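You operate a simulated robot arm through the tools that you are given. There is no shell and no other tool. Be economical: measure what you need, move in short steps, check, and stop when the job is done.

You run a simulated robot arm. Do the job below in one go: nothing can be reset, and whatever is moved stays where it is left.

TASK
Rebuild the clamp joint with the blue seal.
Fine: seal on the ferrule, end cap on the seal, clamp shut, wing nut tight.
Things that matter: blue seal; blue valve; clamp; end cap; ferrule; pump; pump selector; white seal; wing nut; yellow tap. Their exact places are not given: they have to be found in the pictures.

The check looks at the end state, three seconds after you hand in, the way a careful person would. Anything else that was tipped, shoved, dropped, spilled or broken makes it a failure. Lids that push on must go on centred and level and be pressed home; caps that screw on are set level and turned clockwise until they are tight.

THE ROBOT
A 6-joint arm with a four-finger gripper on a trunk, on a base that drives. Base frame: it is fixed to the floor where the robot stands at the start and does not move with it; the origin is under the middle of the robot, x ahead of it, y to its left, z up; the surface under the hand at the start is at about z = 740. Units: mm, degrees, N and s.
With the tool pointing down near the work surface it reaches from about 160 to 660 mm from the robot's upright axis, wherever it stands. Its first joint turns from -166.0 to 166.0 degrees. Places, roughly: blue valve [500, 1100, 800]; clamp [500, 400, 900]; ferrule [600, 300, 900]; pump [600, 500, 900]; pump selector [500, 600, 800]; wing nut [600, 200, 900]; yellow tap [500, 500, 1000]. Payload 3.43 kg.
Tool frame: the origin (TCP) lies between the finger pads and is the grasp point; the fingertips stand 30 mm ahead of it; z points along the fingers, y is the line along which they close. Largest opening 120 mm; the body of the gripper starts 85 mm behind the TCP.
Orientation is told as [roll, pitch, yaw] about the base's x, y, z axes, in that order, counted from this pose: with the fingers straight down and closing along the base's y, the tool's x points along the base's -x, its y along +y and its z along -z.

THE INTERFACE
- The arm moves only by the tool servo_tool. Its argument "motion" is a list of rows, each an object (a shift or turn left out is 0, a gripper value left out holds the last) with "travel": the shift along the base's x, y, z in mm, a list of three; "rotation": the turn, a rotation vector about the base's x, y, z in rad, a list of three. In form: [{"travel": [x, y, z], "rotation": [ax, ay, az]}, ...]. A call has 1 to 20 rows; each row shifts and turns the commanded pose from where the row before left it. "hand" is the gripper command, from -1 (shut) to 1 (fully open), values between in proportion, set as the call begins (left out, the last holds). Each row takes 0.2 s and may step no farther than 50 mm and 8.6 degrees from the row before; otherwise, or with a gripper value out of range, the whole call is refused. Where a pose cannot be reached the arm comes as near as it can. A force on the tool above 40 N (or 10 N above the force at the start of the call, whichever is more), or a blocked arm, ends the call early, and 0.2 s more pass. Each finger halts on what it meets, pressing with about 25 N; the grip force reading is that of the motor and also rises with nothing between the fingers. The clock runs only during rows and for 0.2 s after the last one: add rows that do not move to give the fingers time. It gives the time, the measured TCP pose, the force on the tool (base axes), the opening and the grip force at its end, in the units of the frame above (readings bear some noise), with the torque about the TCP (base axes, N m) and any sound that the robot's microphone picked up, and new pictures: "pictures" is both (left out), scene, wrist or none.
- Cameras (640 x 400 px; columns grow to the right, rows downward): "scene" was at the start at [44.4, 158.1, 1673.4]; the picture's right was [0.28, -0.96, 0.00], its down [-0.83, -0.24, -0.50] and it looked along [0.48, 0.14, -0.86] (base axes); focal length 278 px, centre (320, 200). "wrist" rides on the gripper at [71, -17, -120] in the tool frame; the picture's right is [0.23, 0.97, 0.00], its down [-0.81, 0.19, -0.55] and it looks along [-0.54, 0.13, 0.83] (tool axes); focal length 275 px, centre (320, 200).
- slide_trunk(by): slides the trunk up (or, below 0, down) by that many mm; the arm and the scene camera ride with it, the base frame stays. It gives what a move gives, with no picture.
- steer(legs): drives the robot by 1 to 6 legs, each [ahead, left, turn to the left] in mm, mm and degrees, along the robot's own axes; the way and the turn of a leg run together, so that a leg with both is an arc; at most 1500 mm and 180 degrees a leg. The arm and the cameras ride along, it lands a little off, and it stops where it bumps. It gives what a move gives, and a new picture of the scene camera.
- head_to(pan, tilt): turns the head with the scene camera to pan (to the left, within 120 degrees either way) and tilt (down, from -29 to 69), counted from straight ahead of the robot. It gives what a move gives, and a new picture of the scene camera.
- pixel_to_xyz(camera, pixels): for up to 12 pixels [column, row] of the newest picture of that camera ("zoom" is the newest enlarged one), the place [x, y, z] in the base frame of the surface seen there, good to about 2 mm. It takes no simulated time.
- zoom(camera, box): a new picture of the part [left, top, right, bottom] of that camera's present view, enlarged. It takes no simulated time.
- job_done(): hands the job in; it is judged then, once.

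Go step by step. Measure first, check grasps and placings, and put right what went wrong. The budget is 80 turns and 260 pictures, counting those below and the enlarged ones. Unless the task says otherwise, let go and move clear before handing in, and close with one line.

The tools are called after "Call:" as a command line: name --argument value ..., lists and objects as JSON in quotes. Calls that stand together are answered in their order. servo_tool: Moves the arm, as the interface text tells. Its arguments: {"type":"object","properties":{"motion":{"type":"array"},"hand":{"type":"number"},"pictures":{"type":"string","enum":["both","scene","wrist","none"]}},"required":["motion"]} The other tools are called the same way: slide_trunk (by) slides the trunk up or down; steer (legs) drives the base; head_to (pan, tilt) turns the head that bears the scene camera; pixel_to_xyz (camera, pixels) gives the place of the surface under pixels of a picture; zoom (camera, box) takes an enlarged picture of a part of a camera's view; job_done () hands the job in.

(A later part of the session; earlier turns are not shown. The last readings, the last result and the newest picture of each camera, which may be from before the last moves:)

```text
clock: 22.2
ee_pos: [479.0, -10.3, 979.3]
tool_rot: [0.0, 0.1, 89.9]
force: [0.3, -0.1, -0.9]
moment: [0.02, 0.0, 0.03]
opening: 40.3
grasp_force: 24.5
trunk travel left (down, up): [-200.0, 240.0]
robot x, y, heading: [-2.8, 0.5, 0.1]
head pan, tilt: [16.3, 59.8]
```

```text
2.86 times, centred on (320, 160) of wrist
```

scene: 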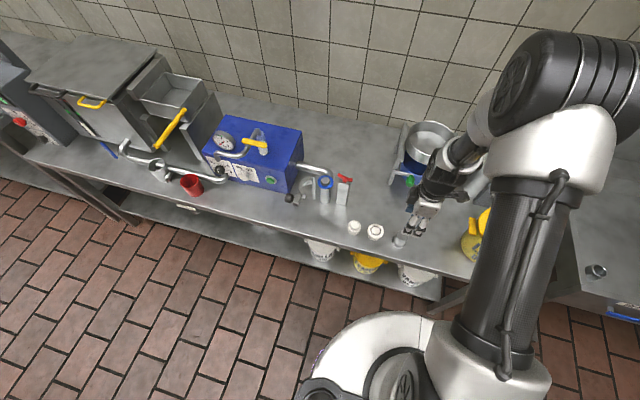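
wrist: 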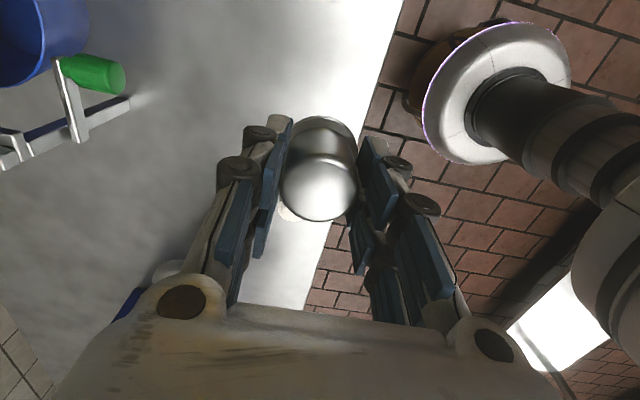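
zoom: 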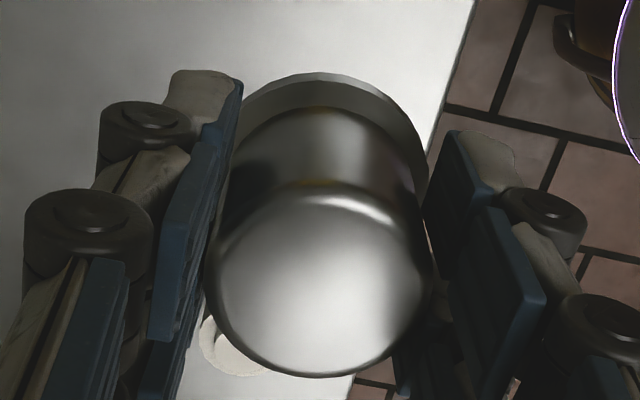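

Cap held (40 mm opening). Carry it over to the ferrule, staying high over the wing nut.

Call:
servo_tool --motion '[{"travel": [0, 0, 20]}, {"travel": [13, 43, 0]}, {"travel": [13, 43, 0]}, {"travel": [13, 43, 0]}, {"travel": [13, 43, 0]}, {"travel": [13, 43, 0]}, {"travel": [13, 43, 0]}, {"travel": [12.4, 43, 0]}, {"travel": [0, 0, -35]}, {"travel": [0, 0, -25]}, {}, {}]'

Call:
zoom --camera "wrist" --box '[224, 60, 416, 210]'

Call:
zoom --camera "scene" --box '[280, 140, 360, 200]'

```text
clock: 24.8
ee_pos: [567.5, 289.3, 940.5]
tool_rot: [0.0, 0.0, 90.0]
force: [0.3, 0.2, -1.9]
moment: [0.02, -0.01, 0.01]
opening: 40.6
grasp_force: 25.1
trunk travel left (down, up): [-200.0, 240.0]
robot x, y, heading: [2.9, 1.0, 0.0]
head pan, tilt: [16.3, 59.8]
```

scene: 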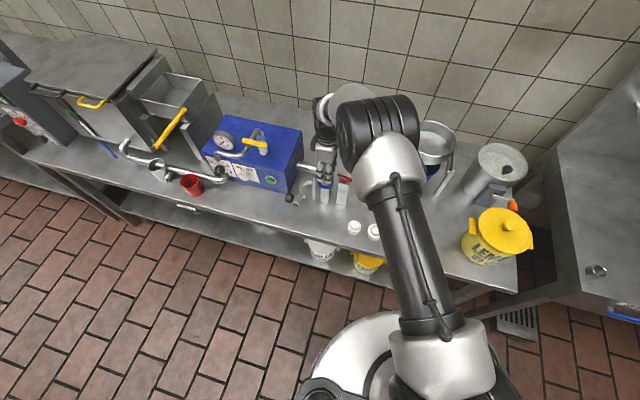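
wrist: 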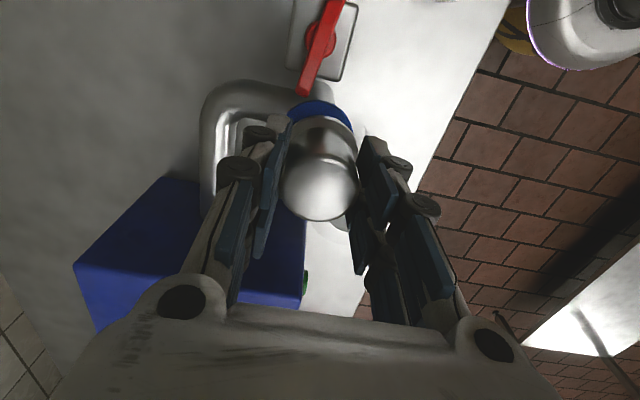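

```text
2.67 times, centred on (320, 135) of wrist
```

zoom: 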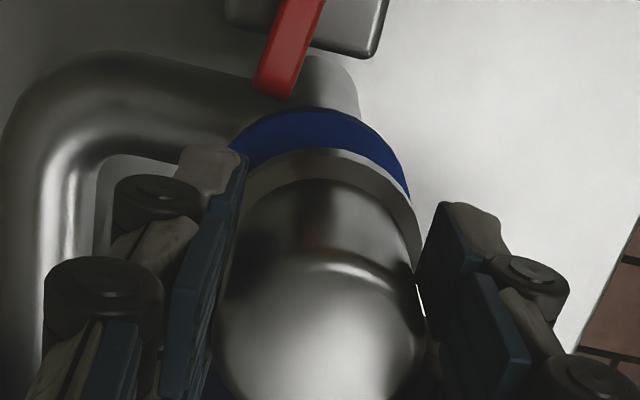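

```text
6.67 times, centred on (320, 170) of scene
```

zoom: 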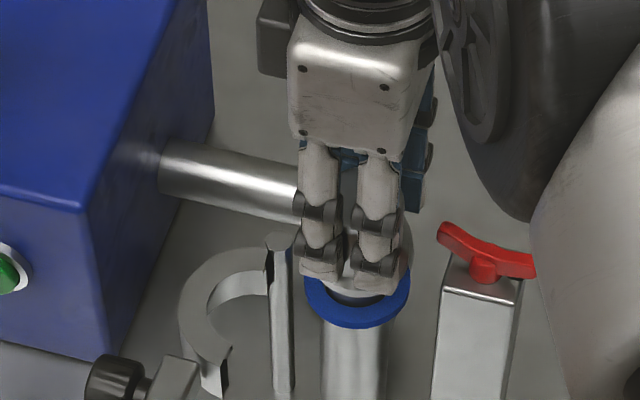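

I'll measure the cap's and seal's rims to verify alignment.

Call:
pixel_to_xyz --camera "wrist" --pixels '[[319, 103], [348, 122], [296, 115], [319, 120], [353, 140], [320, 160], [320, 217], [286, 190], [354, 190], [334, 107], [304, 107]]'

Call:
pixel_to_xyz --camera "zoom" --pixels '[[309, 285], [408, 285], [358, 324], [325, 312], [395, 310]]'

```text
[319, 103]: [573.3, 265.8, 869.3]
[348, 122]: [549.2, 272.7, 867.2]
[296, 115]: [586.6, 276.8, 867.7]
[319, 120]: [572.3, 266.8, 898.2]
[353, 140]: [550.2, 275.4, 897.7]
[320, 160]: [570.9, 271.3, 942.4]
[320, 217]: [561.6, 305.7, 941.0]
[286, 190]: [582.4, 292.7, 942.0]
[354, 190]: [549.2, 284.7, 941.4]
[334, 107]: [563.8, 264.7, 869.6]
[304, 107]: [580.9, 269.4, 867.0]
```

```text
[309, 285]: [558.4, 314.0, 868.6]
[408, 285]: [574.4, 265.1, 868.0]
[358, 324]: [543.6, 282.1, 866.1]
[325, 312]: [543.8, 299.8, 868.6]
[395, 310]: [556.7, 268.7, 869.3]
```

Cap centre ≈(566.1,288.6), seal/spigot ≈(568,291.2). Shift (+1.9,+2.6) and lower towards the spigot.

Call:
servo_tool --motion '[{"travel": [1.9, 2.6, 0]}, {"travel": [0, 0, -8]}, {}]' --pictures "wrist"

Call:
pixel_to_xyz --camera "wrist" --pixels '[[320, 160], [320, 217], [286, 190], [354, 190]]'

Call:
zoom --camera "wrist" --box '[256, 60, 384, 160]'

Call:
zoom --camera "scene" --box '[296, 160, 344, 200]'

```text
clock: 25.6
ee_pos: [570.7, 292.9, 930.3]
tool_rot: [0.0, 0.0, 90.0]
force: [0.2, 0.5, -0.9]
moment: [0.0, 0.01, 0.0]
opening: 40.6
grasp_force: 25.0
trunk travel left (down, up): [-200.0, 240.0]
robot x, y, heading: [0.7, 1.8, 0.2]
head pan, tilt: [16.3, 59.8]
```

wrist: 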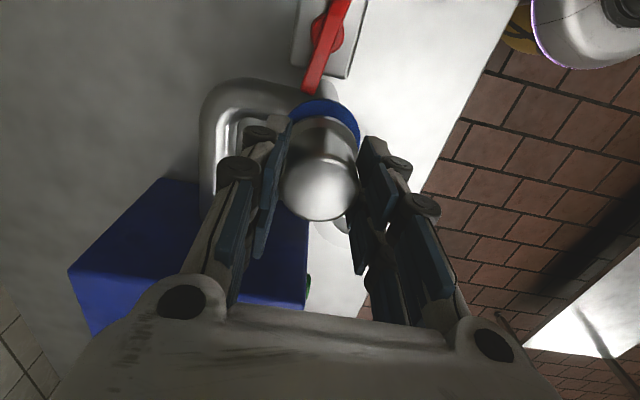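

```text
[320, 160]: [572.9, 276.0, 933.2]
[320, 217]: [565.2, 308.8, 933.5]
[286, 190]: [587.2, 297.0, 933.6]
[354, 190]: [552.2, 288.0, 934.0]
```

```text
4.00 times, centred on (320, 110) of wrist
```

zoom: 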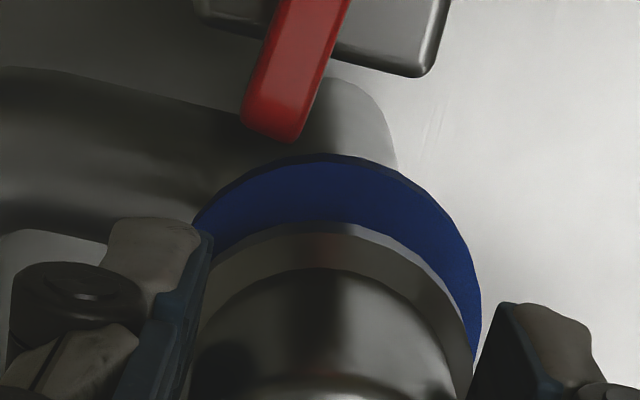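

```text
10.00 times, centred on (320, 180) of scene
```

zoom: 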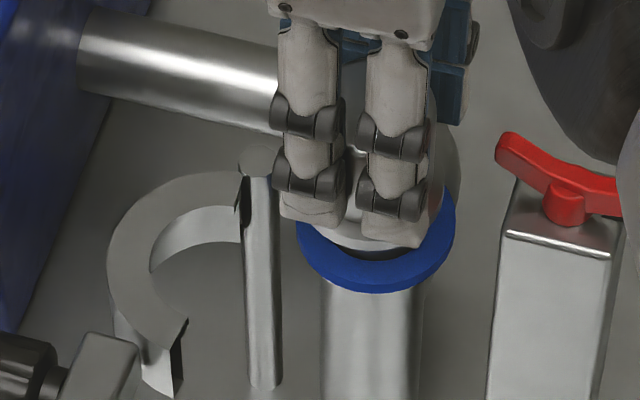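

Call:
pixel_to_xyz --camera "wrist" --pixels '[[321, 101], [337, 103], [352, 112], [374, 0], [308, 105], [359, 125], [341, 118], [321, 118], [351, 135]]'

Call:
pixel_to_xyz --camera "zoom" --pixels '[[302, 240], [450, 225], [310, 255], [345, 278], [380, 283], [420, 270], [330, 240], [400, 248]]'

```text
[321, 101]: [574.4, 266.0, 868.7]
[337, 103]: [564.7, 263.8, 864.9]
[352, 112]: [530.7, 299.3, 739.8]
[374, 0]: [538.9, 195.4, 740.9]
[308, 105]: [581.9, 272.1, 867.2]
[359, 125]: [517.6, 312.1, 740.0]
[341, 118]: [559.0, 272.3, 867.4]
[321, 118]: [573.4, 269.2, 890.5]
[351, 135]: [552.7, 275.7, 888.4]
```

```text
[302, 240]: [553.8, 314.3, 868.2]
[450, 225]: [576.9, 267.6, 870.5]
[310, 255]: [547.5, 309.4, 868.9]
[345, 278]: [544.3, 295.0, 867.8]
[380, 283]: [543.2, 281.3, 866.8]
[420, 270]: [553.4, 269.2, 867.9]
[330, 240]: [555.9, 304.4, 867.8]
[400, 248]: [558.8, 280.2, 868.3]
```

Cap and seal agree within about 1 mm. Lower slowly with the force watched.

Call:
servo_tool --motion '[{"travel": [0, -0.7, -4]}, {"travel": [0, 0, -4]}, {"travel": [0, 0, -3]}, {}]'

Call:
zoom --camera "scene" --box '[296, 160, 344, 200]'

Call:
zoom --camera "wrist" --box '[256, 60, 384, 160]'

```text
clock: 26.6
ee_pos: [571.3, 292.9, 919.5]
tool_rot: [0.0, 0.0, 90.1]
force: [0.3, 0.4, -2.0]
moment: [0.03, -0.02, 0.01]
opening: 40.6
grasp_force: 24.7
trunk travel left (down, up): [-200.0, 240.0]
robot x, y, heading: [1.9, -0.1, 0.2]
head pan, tilt: [16.3, 59.8]
```

scene: 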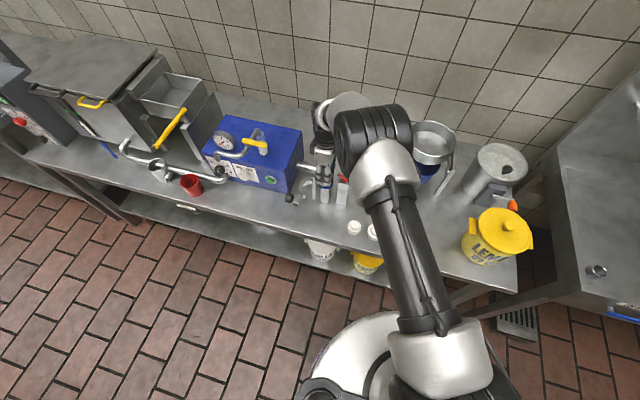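
wrist: 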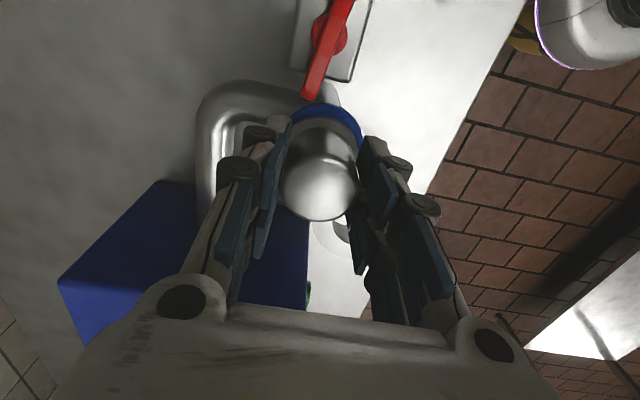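

```text
10.00 times, centred on (320, 180) of scene
```

zoom: 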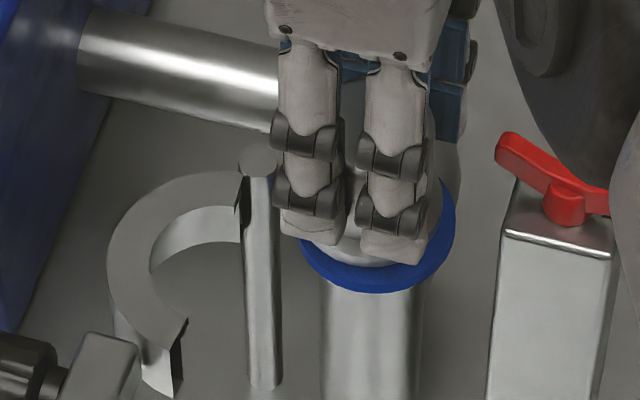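

```text
4.00 times, centred on (320, 110) of wrist
```

zoom: 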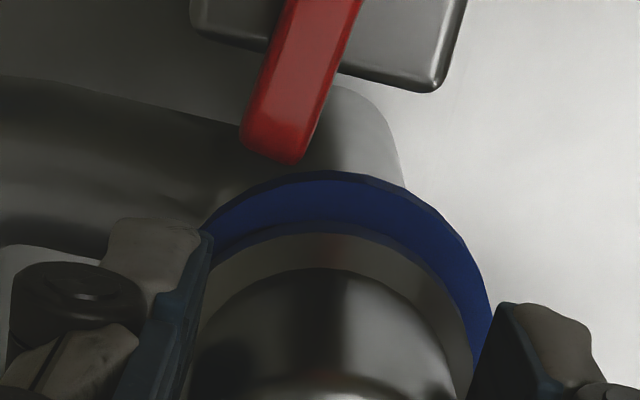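

The margins match a centred cap when the height difference is taken into account. Keep lowering until it seats.

Call:
servo_tool --motion '[{"travel": [0, 0, -1.5]}, {"travel": [0, 0, -1.5]}, {"travel": [0, 0, -1]}, {}]' --pictures "none"

```text
clock: 27.6
ee_pos: [571.2, 292.1, 916.1]
tool_rot: [0.0, 0.0, 90.1]
force: [-1.5, -2.8, 3.7]
moment: [-0.1, 0.09, 0.02]
opening: 40.1
grasp_force: 25.0
trunk travel left (down, up): [-200.0, 240.0]
robot x, y, heading: [0.3, -0.9, 0.1]
head pan, tilt: [16.3, 59.8]
```

Contact begins (Fz +3.7, with lateral push to −x,−y). I'll yield slightly that way and press gently.

Call:
servo_tool --motion '[{"travel": [-0.5, -0.8, 0]}, {"travel": [0, 0, -1]}, {}]' --pictures "wrist"

Call:
zoom --camera "scene" --box '[296, 160, 344, 200]'

Call:
zoom --camera "wrist" --box '[256, 80, 384, 180]'

```text
clock: 28.4
ee_pos: [570.8, 295.1, 916.6]
tool_rot: [-0.1, -0.1, 90.0]
force: [0.0, 1.8, 12.1]
moment: [0.08, 0.12, 0.0]
opening: 40.3
grasp_force: 24.4
trunk travel left (down, up): [-200.0, 240.0]
robot x, y, heading: [-5.6, 2.1, 0.1]
head pan, tilt: [16.3, 59.8]
```

wrist: 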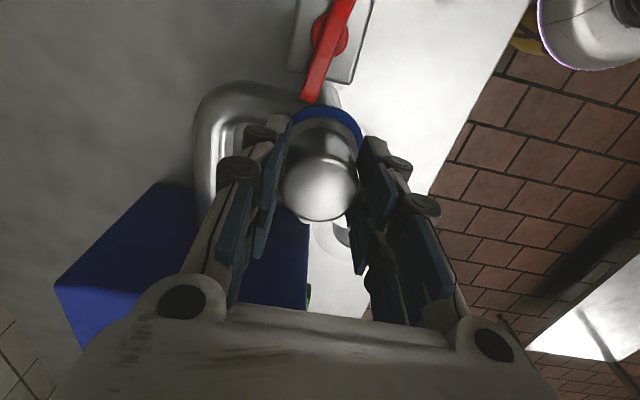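

```text
10.00 times, centred on (320, 180) of scene
```

zoom: 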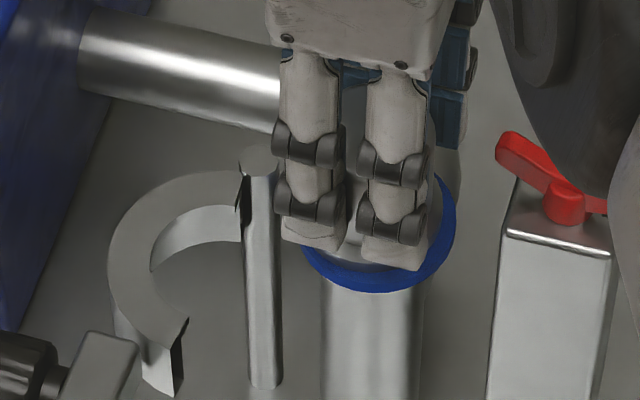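

```text
4.00 times, centred on (320, 130) of wrist
```

zoom: 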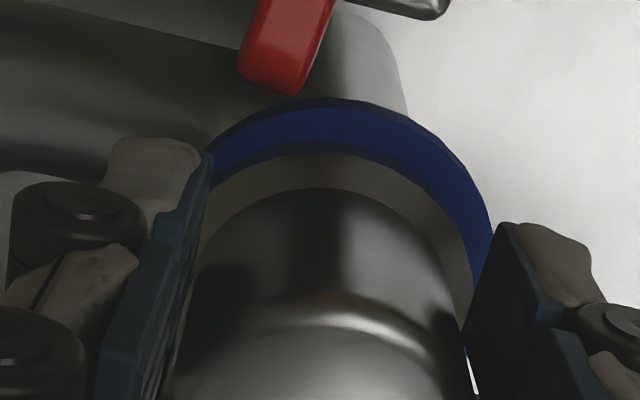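

12 N upward with little lateral: probably seated. Checking heights.

Call:
pixel_to_xyz --camera "zoom" --pixels '[[330, 125], [330, 170], [440, 215], [250, 190], [330, 360], [470, 190], [240, 150], [340, 300]]'

Call:
servo_tool --motion '[{}, {}, {}, {}]' --hand -0.1 --pictures "wrist"

Call:
zoom --camera "wrist" --box '[256, 80, 384, 180]'

```text
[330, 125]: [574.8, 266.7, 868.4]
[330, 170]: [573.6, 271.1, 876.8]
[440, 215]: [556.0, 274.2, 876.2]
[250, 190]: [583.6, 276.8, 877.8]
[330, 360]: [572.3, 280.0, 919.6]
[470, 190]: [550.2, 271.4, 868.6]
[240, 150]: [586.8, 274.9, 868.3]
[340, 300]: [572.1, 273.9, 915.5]
```

```text
clock: 29.4
ee_pos: [571.0, 292.4, 914.0]
tool_rot: [0.0, 0.0, 90.0]
force: [-0.3, 0.3, 0.2]
moment: [0.02, 0.04, 0.01]
opening: 53.8
grasp_force: 0.1
trunk travel left (down, up): [-200.0, 240.0]
robot x, y, heading: [1.6, 0.1, -0.0]
head pan, tilt: [16.3, 59.8]
```

wrist: 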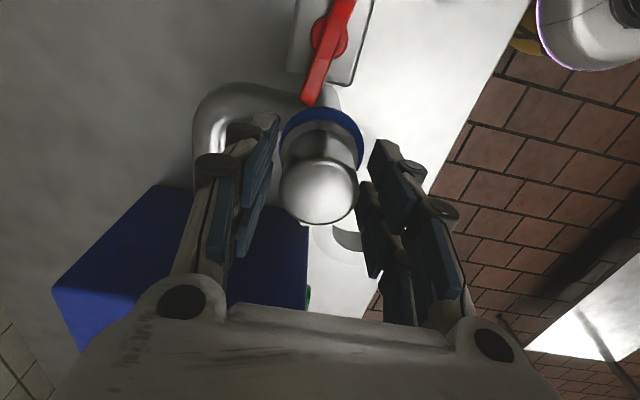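

```text
4.00 times, centred on (320, 130) of wrist
```

zoom: 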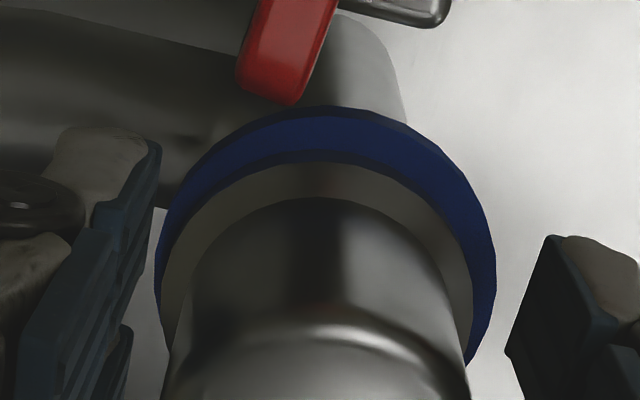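

Flange top at 876.5, seal top 868.4: seated. I'll rise clear and inspect from the scene camera.

Call:
servo_tool --motion '[{"travel": [0, 0, 20]}, {"travel": [0, 0, 40]}, {"travel": [-45, -10, 20]}, {"travel": [-45, -10, 0]}, {"travel": [-45, -10, 0]}, {}]'

Call:
zoom --camera "scene" --box '[280, 150, 360, 210]'

Call:
zoom --camera "wrist" --box '[140, 80, 440, 280]'

```text
refused: row 3 steps farther than a row can; nothing moved
```

```text
6.67 times, centred on (320, 180) of scene
```

zoom: 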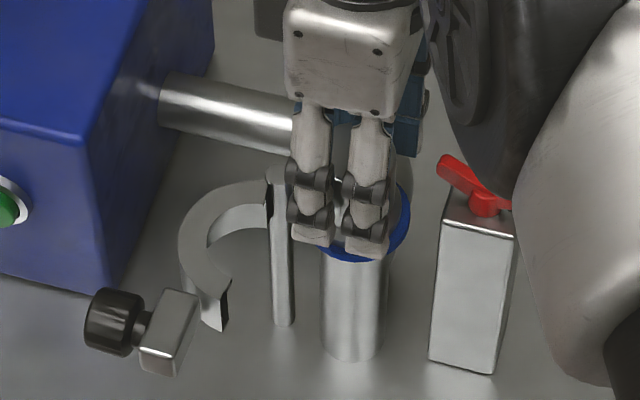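

```text
2.00 times, centred on (290, 180) of wrist
```

zoom: 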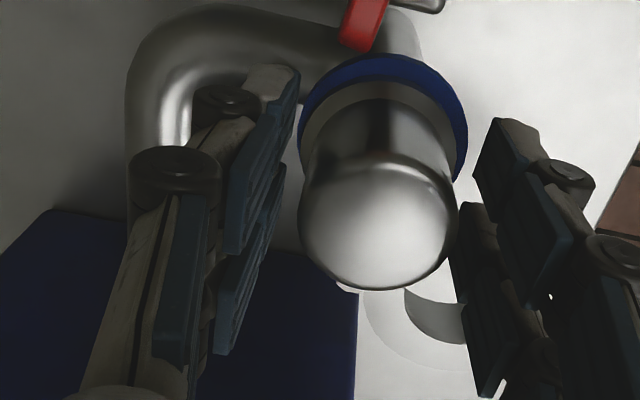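

One row was too long; redo it with shorter steps.

Call:
servo_tool --motion '[{"travel": [0, 0, 20]}, {"travel": [0, 0, 40]}, {"travel": [0, 0, 30]}, {"travel": [-40, -10, 0]}, {"travel": [-40, -10, 0]}, {"travel": [-40, -10, 0]}, {"travel": [-30, -40, 0]}, {}]'

Call:
zoom --camera "scene" --box '[280, 150, 360, 210]'

Call:
zoom --camera "wrist" --box '[0, 60, 320, 260]'

```text
clock: 31.2
ee_pos: [419.6, 222.6, 1004.7]
tool_rot: [0.0, 0.0, 90.0]
force: [0.5, 0.5, 0.2]
moment: [0.0, -0.02, -0.03]
opening: 54.2
grasp_force: 0.1
trunk travel left (down, up): [-200.0, 240.0]
robot x, y, heading: [-0.4, -0.0, -0.0]
head pan, tilt: [16.3, 59.8]
```

scene: 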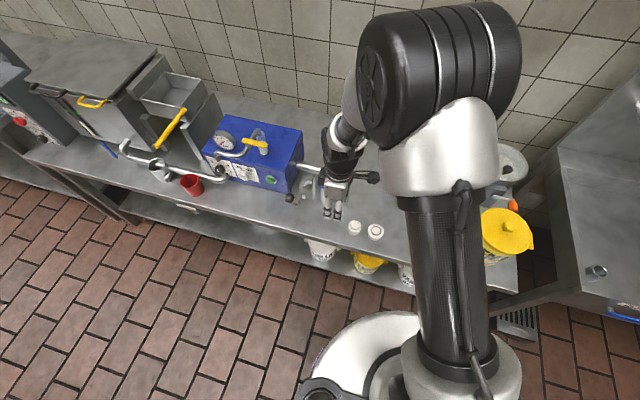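
wrist: 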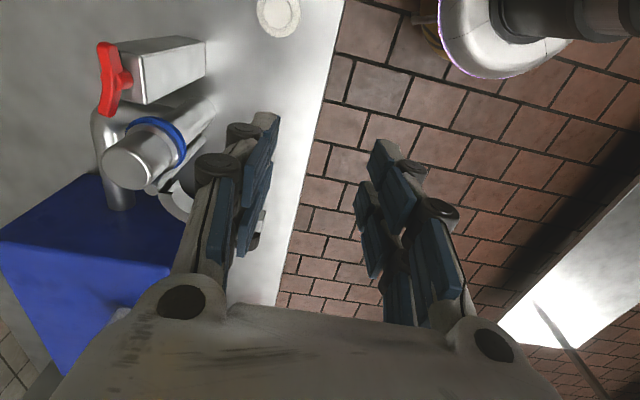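

```text
6.67 times, centred on (320, 180) of scene
```

zoom: 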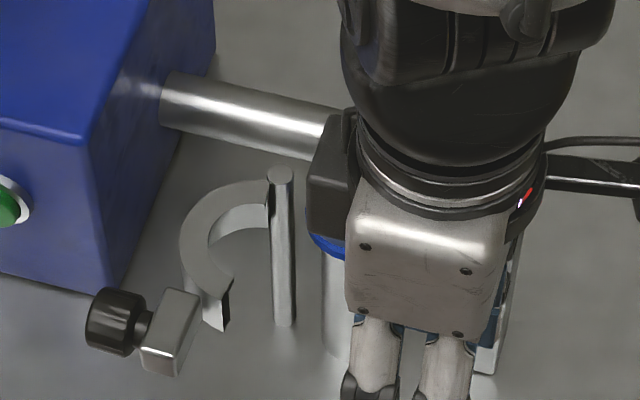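

```text
2.00 times, centred on (160, 160) of wrist
```

zoom: 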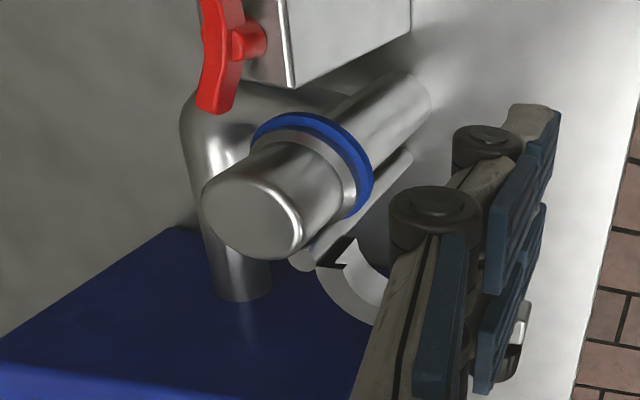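

The cap stands straight on the seal. Now I need exact clamp geometry: zooming on the clamp in the scene and measuring points.

Call:
zoom --camera "scene" --box '[284, 165, 332, 205]'

Call:
pixel_to_xyz --camera "scene" --pixels '[[312, 177], [306, 185], [309, 193], [313, 194], [319, 179]]'

```text
10.00 times, centred on (308, 185) of scene
```

zoom: 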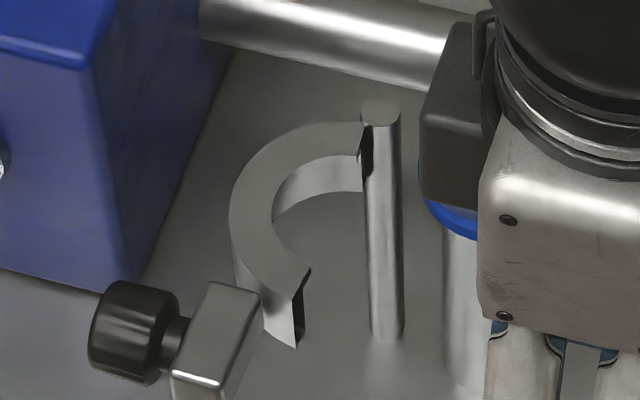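

```text
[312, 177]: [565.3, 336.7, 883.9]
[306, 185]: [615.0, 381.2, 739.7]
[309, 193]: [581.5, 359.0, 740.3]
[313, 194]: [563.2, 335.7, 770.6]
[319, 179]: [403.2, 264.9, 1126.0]
```

Call:
pixel_to_xyz --camera "zoom" --pixels '[[380, 105], [352, 130], [300, 130], [245, 175], [240, 235], [270, 280], [300, 272], [318, 170], [265, 200], [230, 300], [120, 310], [170, 335]]'

Call:
pixel_to_xyz --camera "scene" --pixels '[[290, 195], [300, 198], [304, 203]]'

```text
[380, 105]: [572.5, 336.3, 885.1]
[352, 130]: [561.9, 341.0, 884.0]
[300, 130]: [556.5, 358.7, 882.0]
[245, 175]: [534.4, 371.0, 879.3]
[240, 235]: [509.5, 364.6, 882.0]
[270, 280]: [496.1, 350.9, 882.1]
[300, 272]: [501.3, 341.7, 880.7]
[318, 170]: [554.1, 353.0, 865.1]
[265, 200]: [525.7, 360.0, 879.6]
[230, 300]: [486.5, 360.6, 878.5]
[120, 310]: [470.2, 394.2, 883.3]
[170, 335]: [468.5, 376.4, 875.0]
```

```text
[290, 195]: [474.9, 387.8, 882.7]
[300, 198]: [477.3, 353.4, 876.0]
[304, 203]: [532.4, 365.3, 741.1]
```

Clamp geometry: half-ring top at z≈882, centre ≈(530,341), hinge ≈(568,335), lug ≈(477,360), black knob ≈(470,390). Closing means swinging it about +100° (counter-clockwise) about the hinge. I'll turn the tool to yaw −90° so it can follow the swing with the knob caged between the fingers.

Call:
servo_tool --motion '[{"rotation": [0, 0, -0.1428]}, {"rotation": [0, 0, -0.1428]}, {"rotation": [0, 0, -0.1428]}, {"rotation": [0, 0, -0.1428]}, {"rotation": [0, 0, -0.1428]}, {"rotation": [0, 0, -0.1428]}, {"rotation": [0, 0, -0.1428]}, {"rotation": [0, 0, -0.1428]}, {"rotation": [0, 0, -0.1428]}, {"rotation": [0, 0, -0.1428]}, {"rotation": [0, 0, -0.1428]}, {"rotation": [0, 0, -0.1428], "travel": [0, 20, 0]}, {"rotation": [0, 0, -0.1428], "travel": [0, 20, 0]}, {"rotation": [0, 0, -0.1428], "travel": [0, 20, 0]}, {"rotation": [0, 0, -0.1428], "travel": [10, 20, 0]}, {"rotation": [0, 0, -0.1428], "travel": [10, 20, 0]}, {"rotation": [0, 0, -0.1428], "travel": [10, 20, 0]}, {"rotation": [0, 0, -0.1428], "travel": [10, 20, 0]}, {"rotation": [0, 0, -0.1428], "travel": [10, 20, 0]}, {}]' --hand -0.3

Call:
zoom --camera "scene" --box '[280, 160, 360, 210]'

```text
clock: 35.4
ee_pos: [472.4, 384.0, 1002.7]
tool_rot: [0.0, 0.0, -65.7]
force: [0.4, -0.1, 0.5]
moment: [0.01, 0.01, -0.02]
opening: 42.0
grasp_force: 0.1
trunk travel left (down, up): [-200.0, 240.0]
robot x, y, heading: [3.1, 0.7, -0.0]
head pan, tilt: [16.3, 59.8]
```

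scene: 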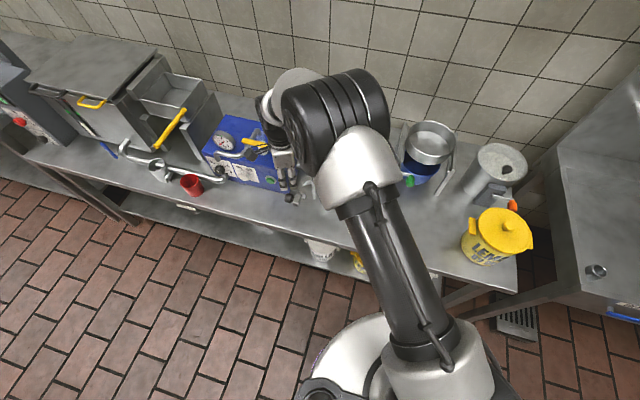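
wrist: 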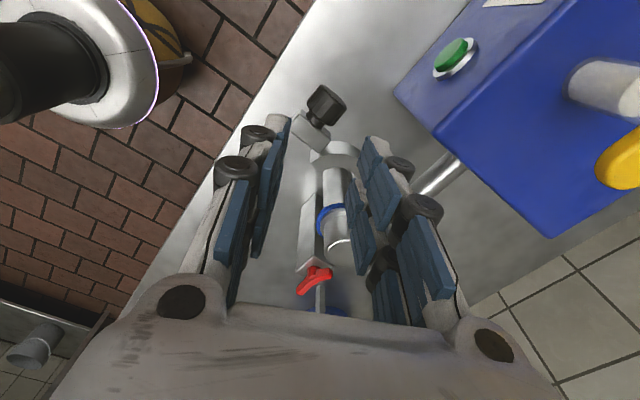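

```text
8.00 times, centred on (320, 185) of scene
```

zoom: 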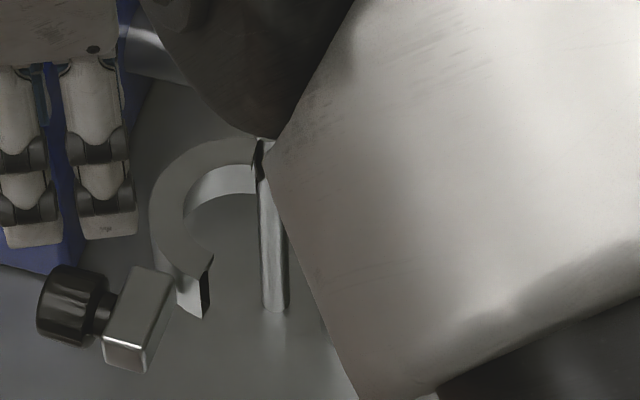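

The knob is at (326,103) in the wrist view. Measuring knob and lug there.

Call:
zoom --camera "wrist" --box '[270, 70, 382, 170]'

```text
4.00 times, centred on (326, 120) of wrist
```

zoom: 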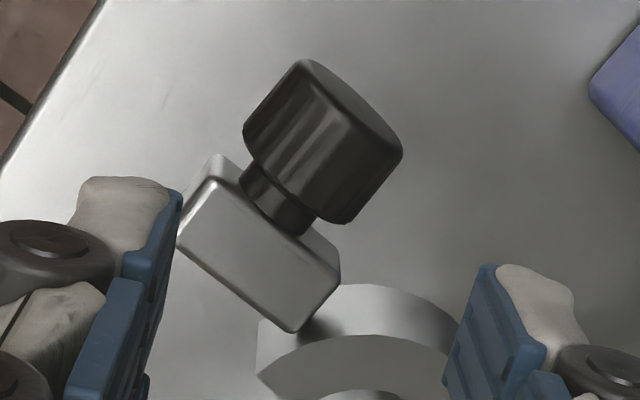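

Call:
pixel_to_xyz --camera "zoom" --pixels '[[320, 150], [255, 130], [310, 75], [395, 160], [345, 210], [285, 160], [260, 250], [190, 230], [295, 320], [335, 270], [220, 190], [350, 130]]'

```text
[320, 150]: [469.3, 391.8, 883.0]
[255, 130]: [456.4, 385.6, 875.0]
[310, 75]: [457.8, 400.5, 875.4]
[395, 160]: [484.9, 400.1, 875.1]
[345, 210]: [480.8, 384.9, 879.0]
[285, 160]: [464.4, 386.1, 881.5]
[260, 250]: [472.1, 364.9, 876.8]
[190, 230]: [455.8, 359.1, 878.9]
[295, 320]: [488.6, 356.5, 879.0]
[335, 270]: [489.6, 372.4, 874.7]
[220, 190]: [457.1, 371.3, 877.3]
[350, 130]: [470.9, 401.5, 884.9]
```

Knob: centre ≈(470.5,393), ∅≈28, top 884, axis along y. Check how close the pump's corner is, and finish turning to −90°.

Call:
pixel_to_xyz --camera "wrist" --pixels '[[420, 95], [440, 128], [400, 92], [455, 55], [326, 102]]'

Call:
servo_tool --motion '[{"rotation": [0, 0, -0.1428], "travel": [0, 4, -10]}, {"rotation": [0, 0, -0.1428], "travel": [-1, 3, -10]}, {"rotation": [0, 0, -0.1388], "travel": [0, 2, -10]}, {"travel": [0, 0, -30]}, {}]'

Call:
zoom --camera "wrist" --box '[224, 60, 416, 200]'

```text
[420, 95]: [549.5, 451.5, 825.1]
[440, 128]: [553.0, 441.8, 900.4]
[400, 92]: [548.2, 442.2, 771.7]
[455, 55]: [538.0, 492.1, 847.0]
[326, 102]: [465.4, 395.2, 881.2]
```

```text
clock: 36.6
ee_pos: [469.5, 392.1, 944.0]
tool_rot: [0.0, 0.0, -89.8]
force: [-0.5, -0.1, -0.6]
moment: [0.02, -0.01, -0.01]
opening: 42.2
grasp_force: 0.1
trunk travel left (down, up): [-200.0, 240.0]
robot x, y, heading: [-1.2, 2.7, -0.1]
head pan, tilt: [16.3, 59.8]
```

scene: 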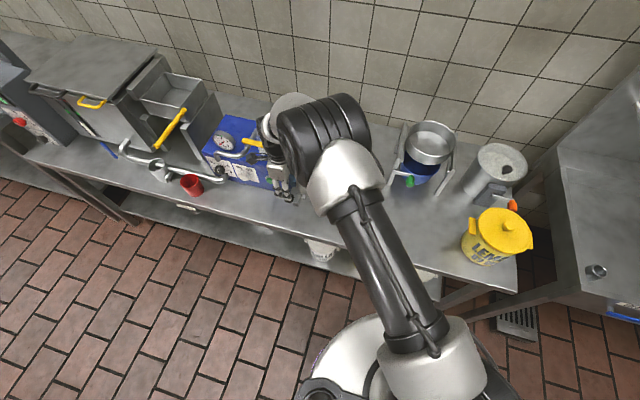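
wrist: 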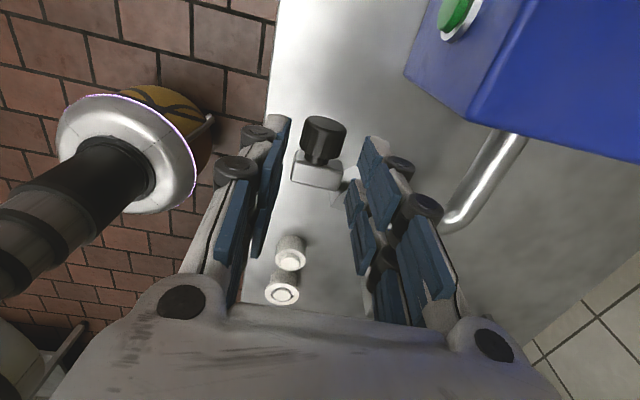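

```text
2.86 times, centred on (320, 130) of wrist
```

zoom: 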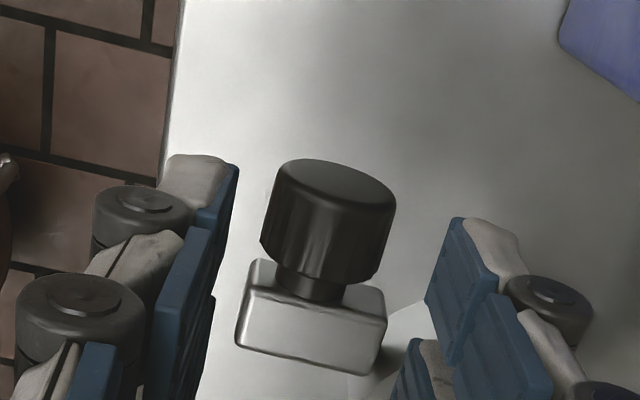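

Pump corner is at (550,442), clear. Move 3 mm in +y and lower around the knob.

Call:
servo_tool --motion '[{"travel": [0.8, 3, -20]}, {"travel": [0, 0, -20]}, {"travel": [0, 0, -15]}, {}]'

Call:
zoom --camera "scene" --box '[250, 160, 330, 210]'

Call:
zoom --camera "wrist" --box '[224, 60, 416, 200]'

```text
clock: 37.6
ee_pos: [468.0, 394.9, 887.6]
tool_rot: [0.1, 0.0, -89.7]
force: [0.3, -0.4, 0.3]
moment: [0.01, -0.01, 0.0]
opening: 42.2
grasp_force: 0.0
trunk travel left (down, up): [-200.0, 240.0]
robot x, y, heading: [1.5, 3.4, 0.1]
head pan, tilt: [16.3, 59.8]
```

scene: 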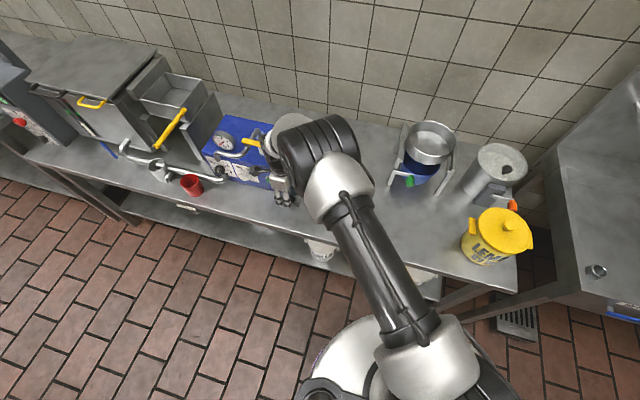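
wrist: 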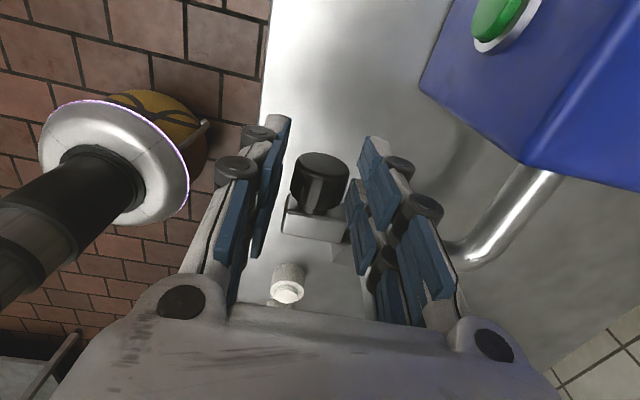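

```text
8.00 times, centred on (290, 185) of scene
```

zoom: 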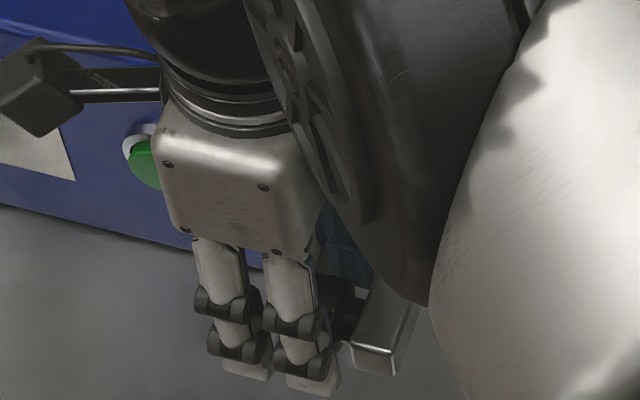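

```text
2.86 times, centred on (320, 130) of wrist
```

zoom: 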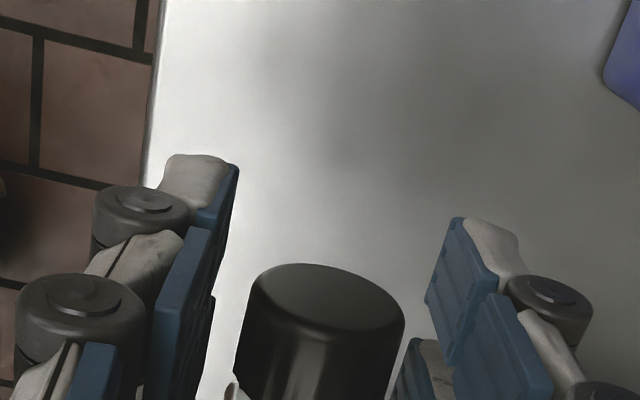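

The wrist camera housing is near the pump's yellow tap, so I'll check that clearance before swinging.

Call:
pixel_to_xyz --camera "scene" --pixels '[[250, 142], [244, 141], [260, 146], [266, 160], [254, 171], [240, 150], [272, 184]]'

Call:
zoom --camera "scene" --box '[200, 110, 310, 210]'

```text
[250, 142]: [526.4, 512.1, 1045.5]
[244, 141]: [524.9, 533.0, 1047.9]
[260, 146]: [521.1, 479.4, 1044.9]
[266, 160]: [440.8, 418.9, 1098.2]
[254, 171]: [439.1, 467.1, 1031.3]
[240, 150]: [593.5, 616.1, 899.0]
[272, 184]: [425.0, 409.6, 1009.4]
```

```text
4.00 times, centred on (255, 160) of scene
```

zoom: 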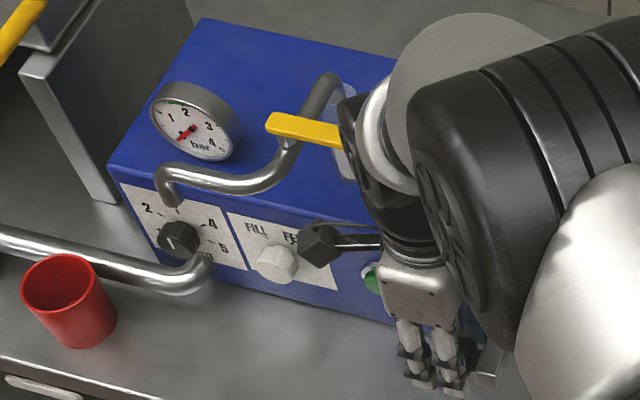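

The tap end (≈(520,475,1045)) is clear and the swing moves away from it. Grip the knob and swing the first 24°.

Call:
servo_tool --motion '[{}, {}, {}, {}]' --hand -0.6 --pictures "none"

Call:
servo_tool --motion '[{"travel": [-5.8, -10.5, 0], "rotation": [0, 0, 0.1047]}, {"travel": [-4.6, -11.1, 0], "rotation": [0, 0, 0.1047]}, {"travel": [-3.5, -11.4, 0], "rotation": [0, 0, 0.1047]}, {"travel": [-2.2, -11.8, 0], "rotation": [0, 0, 0.1047]}, {}]'

Call:
zoom --camera "wrist" --box '[224, 60, 416, 200]'

```text
clock: 38.6
ee_pos: [469.4, 394.0, 888.5]
tool_rot: [0.0, 0.0, -89.7]
force: [2.3, 0.8, -6.0]
moment: [0.16, -0.06, 0.2]
opening: 30.8
grasp_force: 45.1
trunk travel left (down, up): [-200.0, 240.0]
robot x, y, heading: [-1.5, 1.5, 0.1]
head pan, tilt: [16.3, 59.8]
```

```text
clock: 39.8
ee_pos: [453.2, 348.9, 888.0]
tool_rot: [0.0, -0.1, -65.6]
force: [-3.1, 4.6, -2.3]
moment: [0.29, 0.26, 0.49]
opening: 30.5
grasp_force: 45.3
trunk travel left (down, up): [-200.0, 240.0]
robot x, y, heading: [1.7, 0.9, 0.1]
head pan, tilt: [16.3, 59.8]
```

scene: 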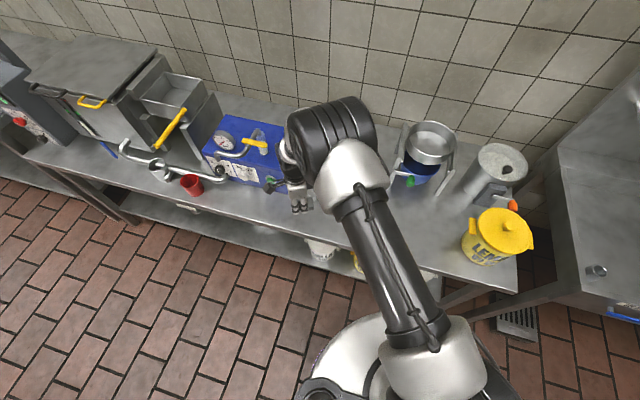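
wrist: 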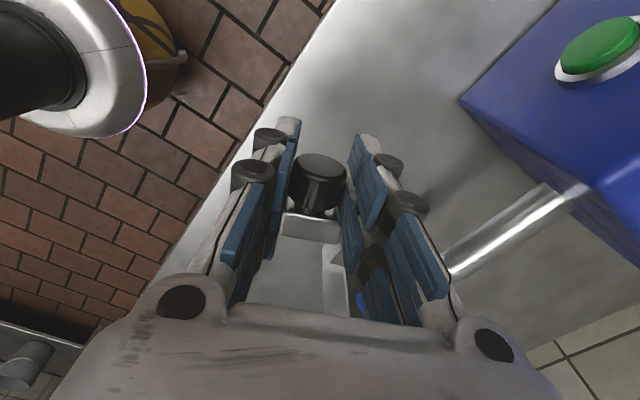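

```text
2.86 times, centred on (320, 130) of wrist
```

zoom: 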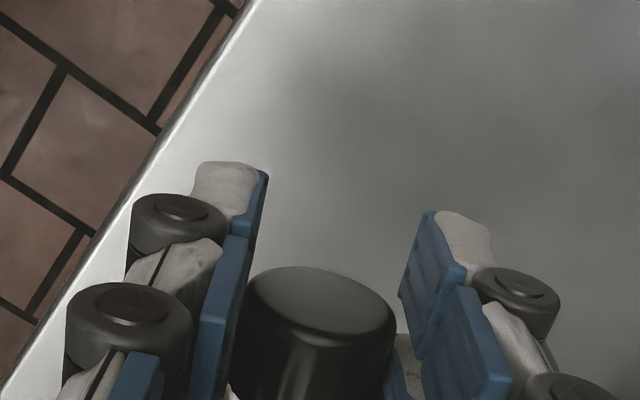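

The clamp follows with small forces. Continue the swing 36°.

Call:
servo_tool --motion '[{"travel": [-1.0, -11.9, 0], "rotation": [0, 0, 0.1047]}, {"travel": [0.2, -12, 0], "rotation": [0, 0, 0.1047]}, {"travel": [1.5, -11.9, 0], "rotation": [0, 0, 0.1047]}, {"travel": [2.7, -11.6, 0], "rotation": [0, 0, 0.1047]}, {"travel": [4.0, -11.3, 0], "rotation": [0, 0, 0.1047]}, {"travel": [5.1, -10.9, 0], "rotation": [0, 0, 0.1047]}, {}]'

Call:
zoom --camera "wrist" --box '[224, 120, 480, 320]'

```text
clock: 41.4
ee_pos: [465.9, 278.8, 890.4]
tool_rot: [-0.2, 0.1, -29.8]
force: [-1.8, -7.8, -11.9]
moment: [-0.19, 0.02, -0.65]
opening: 30.7
grasp_force: 44.5
trunk travel left (down, up): [-200.0, 240.0]
robot x, y, heading: [1.9, -2.8, -0.2]
head pan, tilt: [16.3, 59.8]
```

scene: 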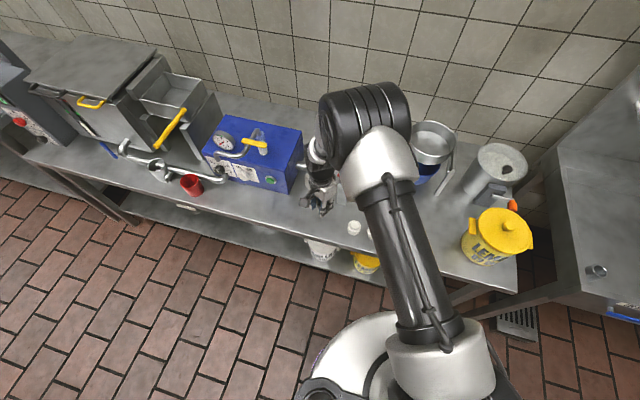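
wrist: 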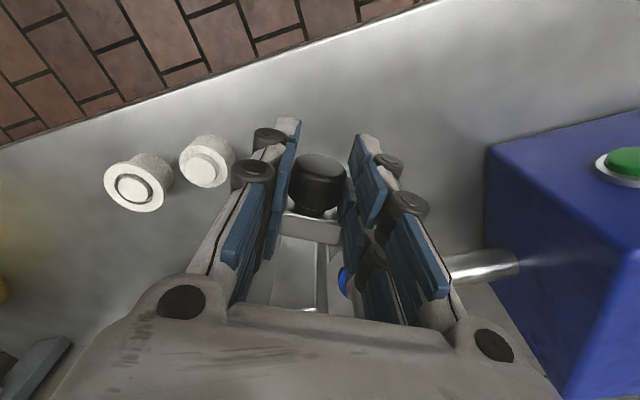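

```text
2.00 times, centred on (352, 220) of wrist
```

zoom: 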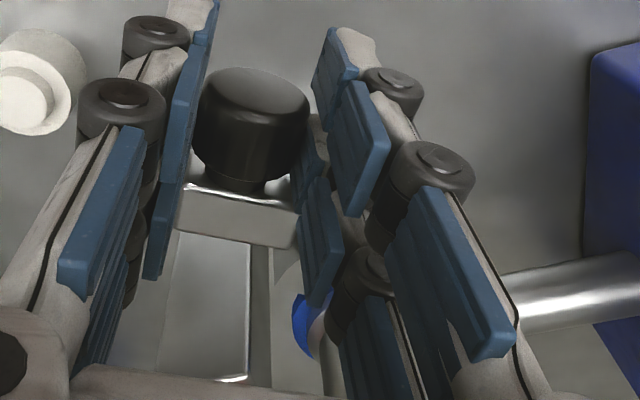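

Nice. Continue another 30° with care.

Call:
servo_tool --motion '[{"travel": [6.2, -10.2, 0], "rotation": [0, 0, 0.1047]}, {"travel": [7.2, -9.5, 0], "rotation": [0, 0, 0.1047]}, {"travel": [8.2, -8.8, 0], "rotation": [0, 0, 0.1047]}, {"travel": [9.1, -7.8, 0], "rotation": [0, 0, 0.1047]}, {}]'

Call:
zoom --camera "wrist" --box '[224, 120, 480, 320]'

Call:
zoom --camera "scene" --box '[290, 160, 370, 210]'

```text
clock: 42.6
ee_pos: [497.1, 241.6, 888.9]
tool_rot: [0.0, 0.1, -5.7]
force: [-4.3, -13.4, -13.5]
moment: [-0.25, 0.81, -0.57]
opening: 31.0
grasp_force: 45.2
trunk travel left (down, up): [-200.0, 240.0]
robot x, y, heading: [3.6, -1.9, -0.2]
head pan, tilt: [16.3, 59.8]
```

scene: 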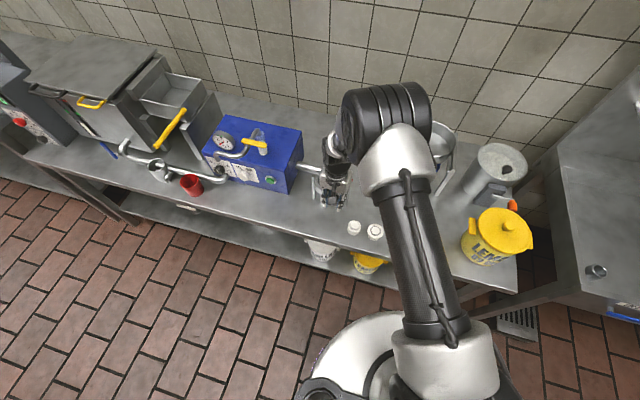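
wrist: 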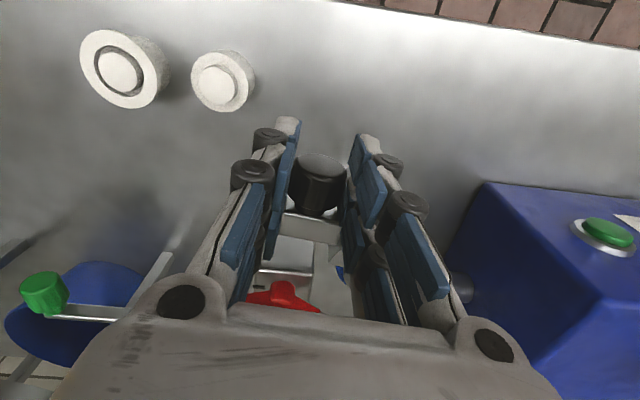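

```text
2.00 times, centred on (352, 220) of wrist
```

zoom: 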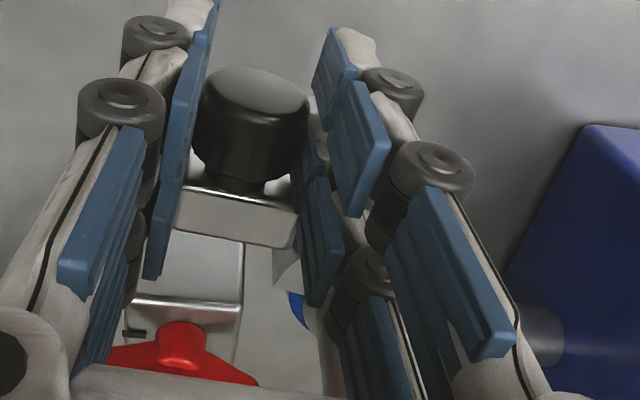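

```text
8.00 times, centred on (330, 185) of scene
```

zoom: 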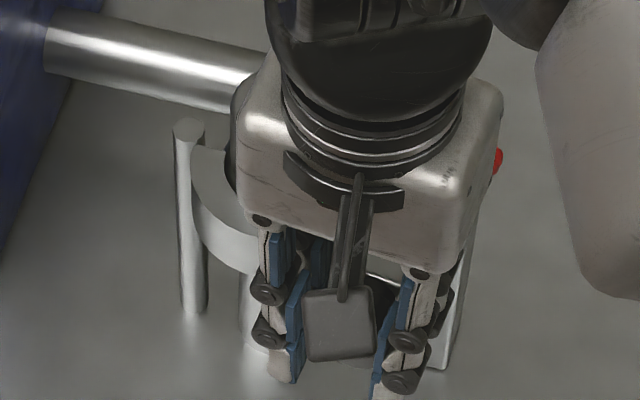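

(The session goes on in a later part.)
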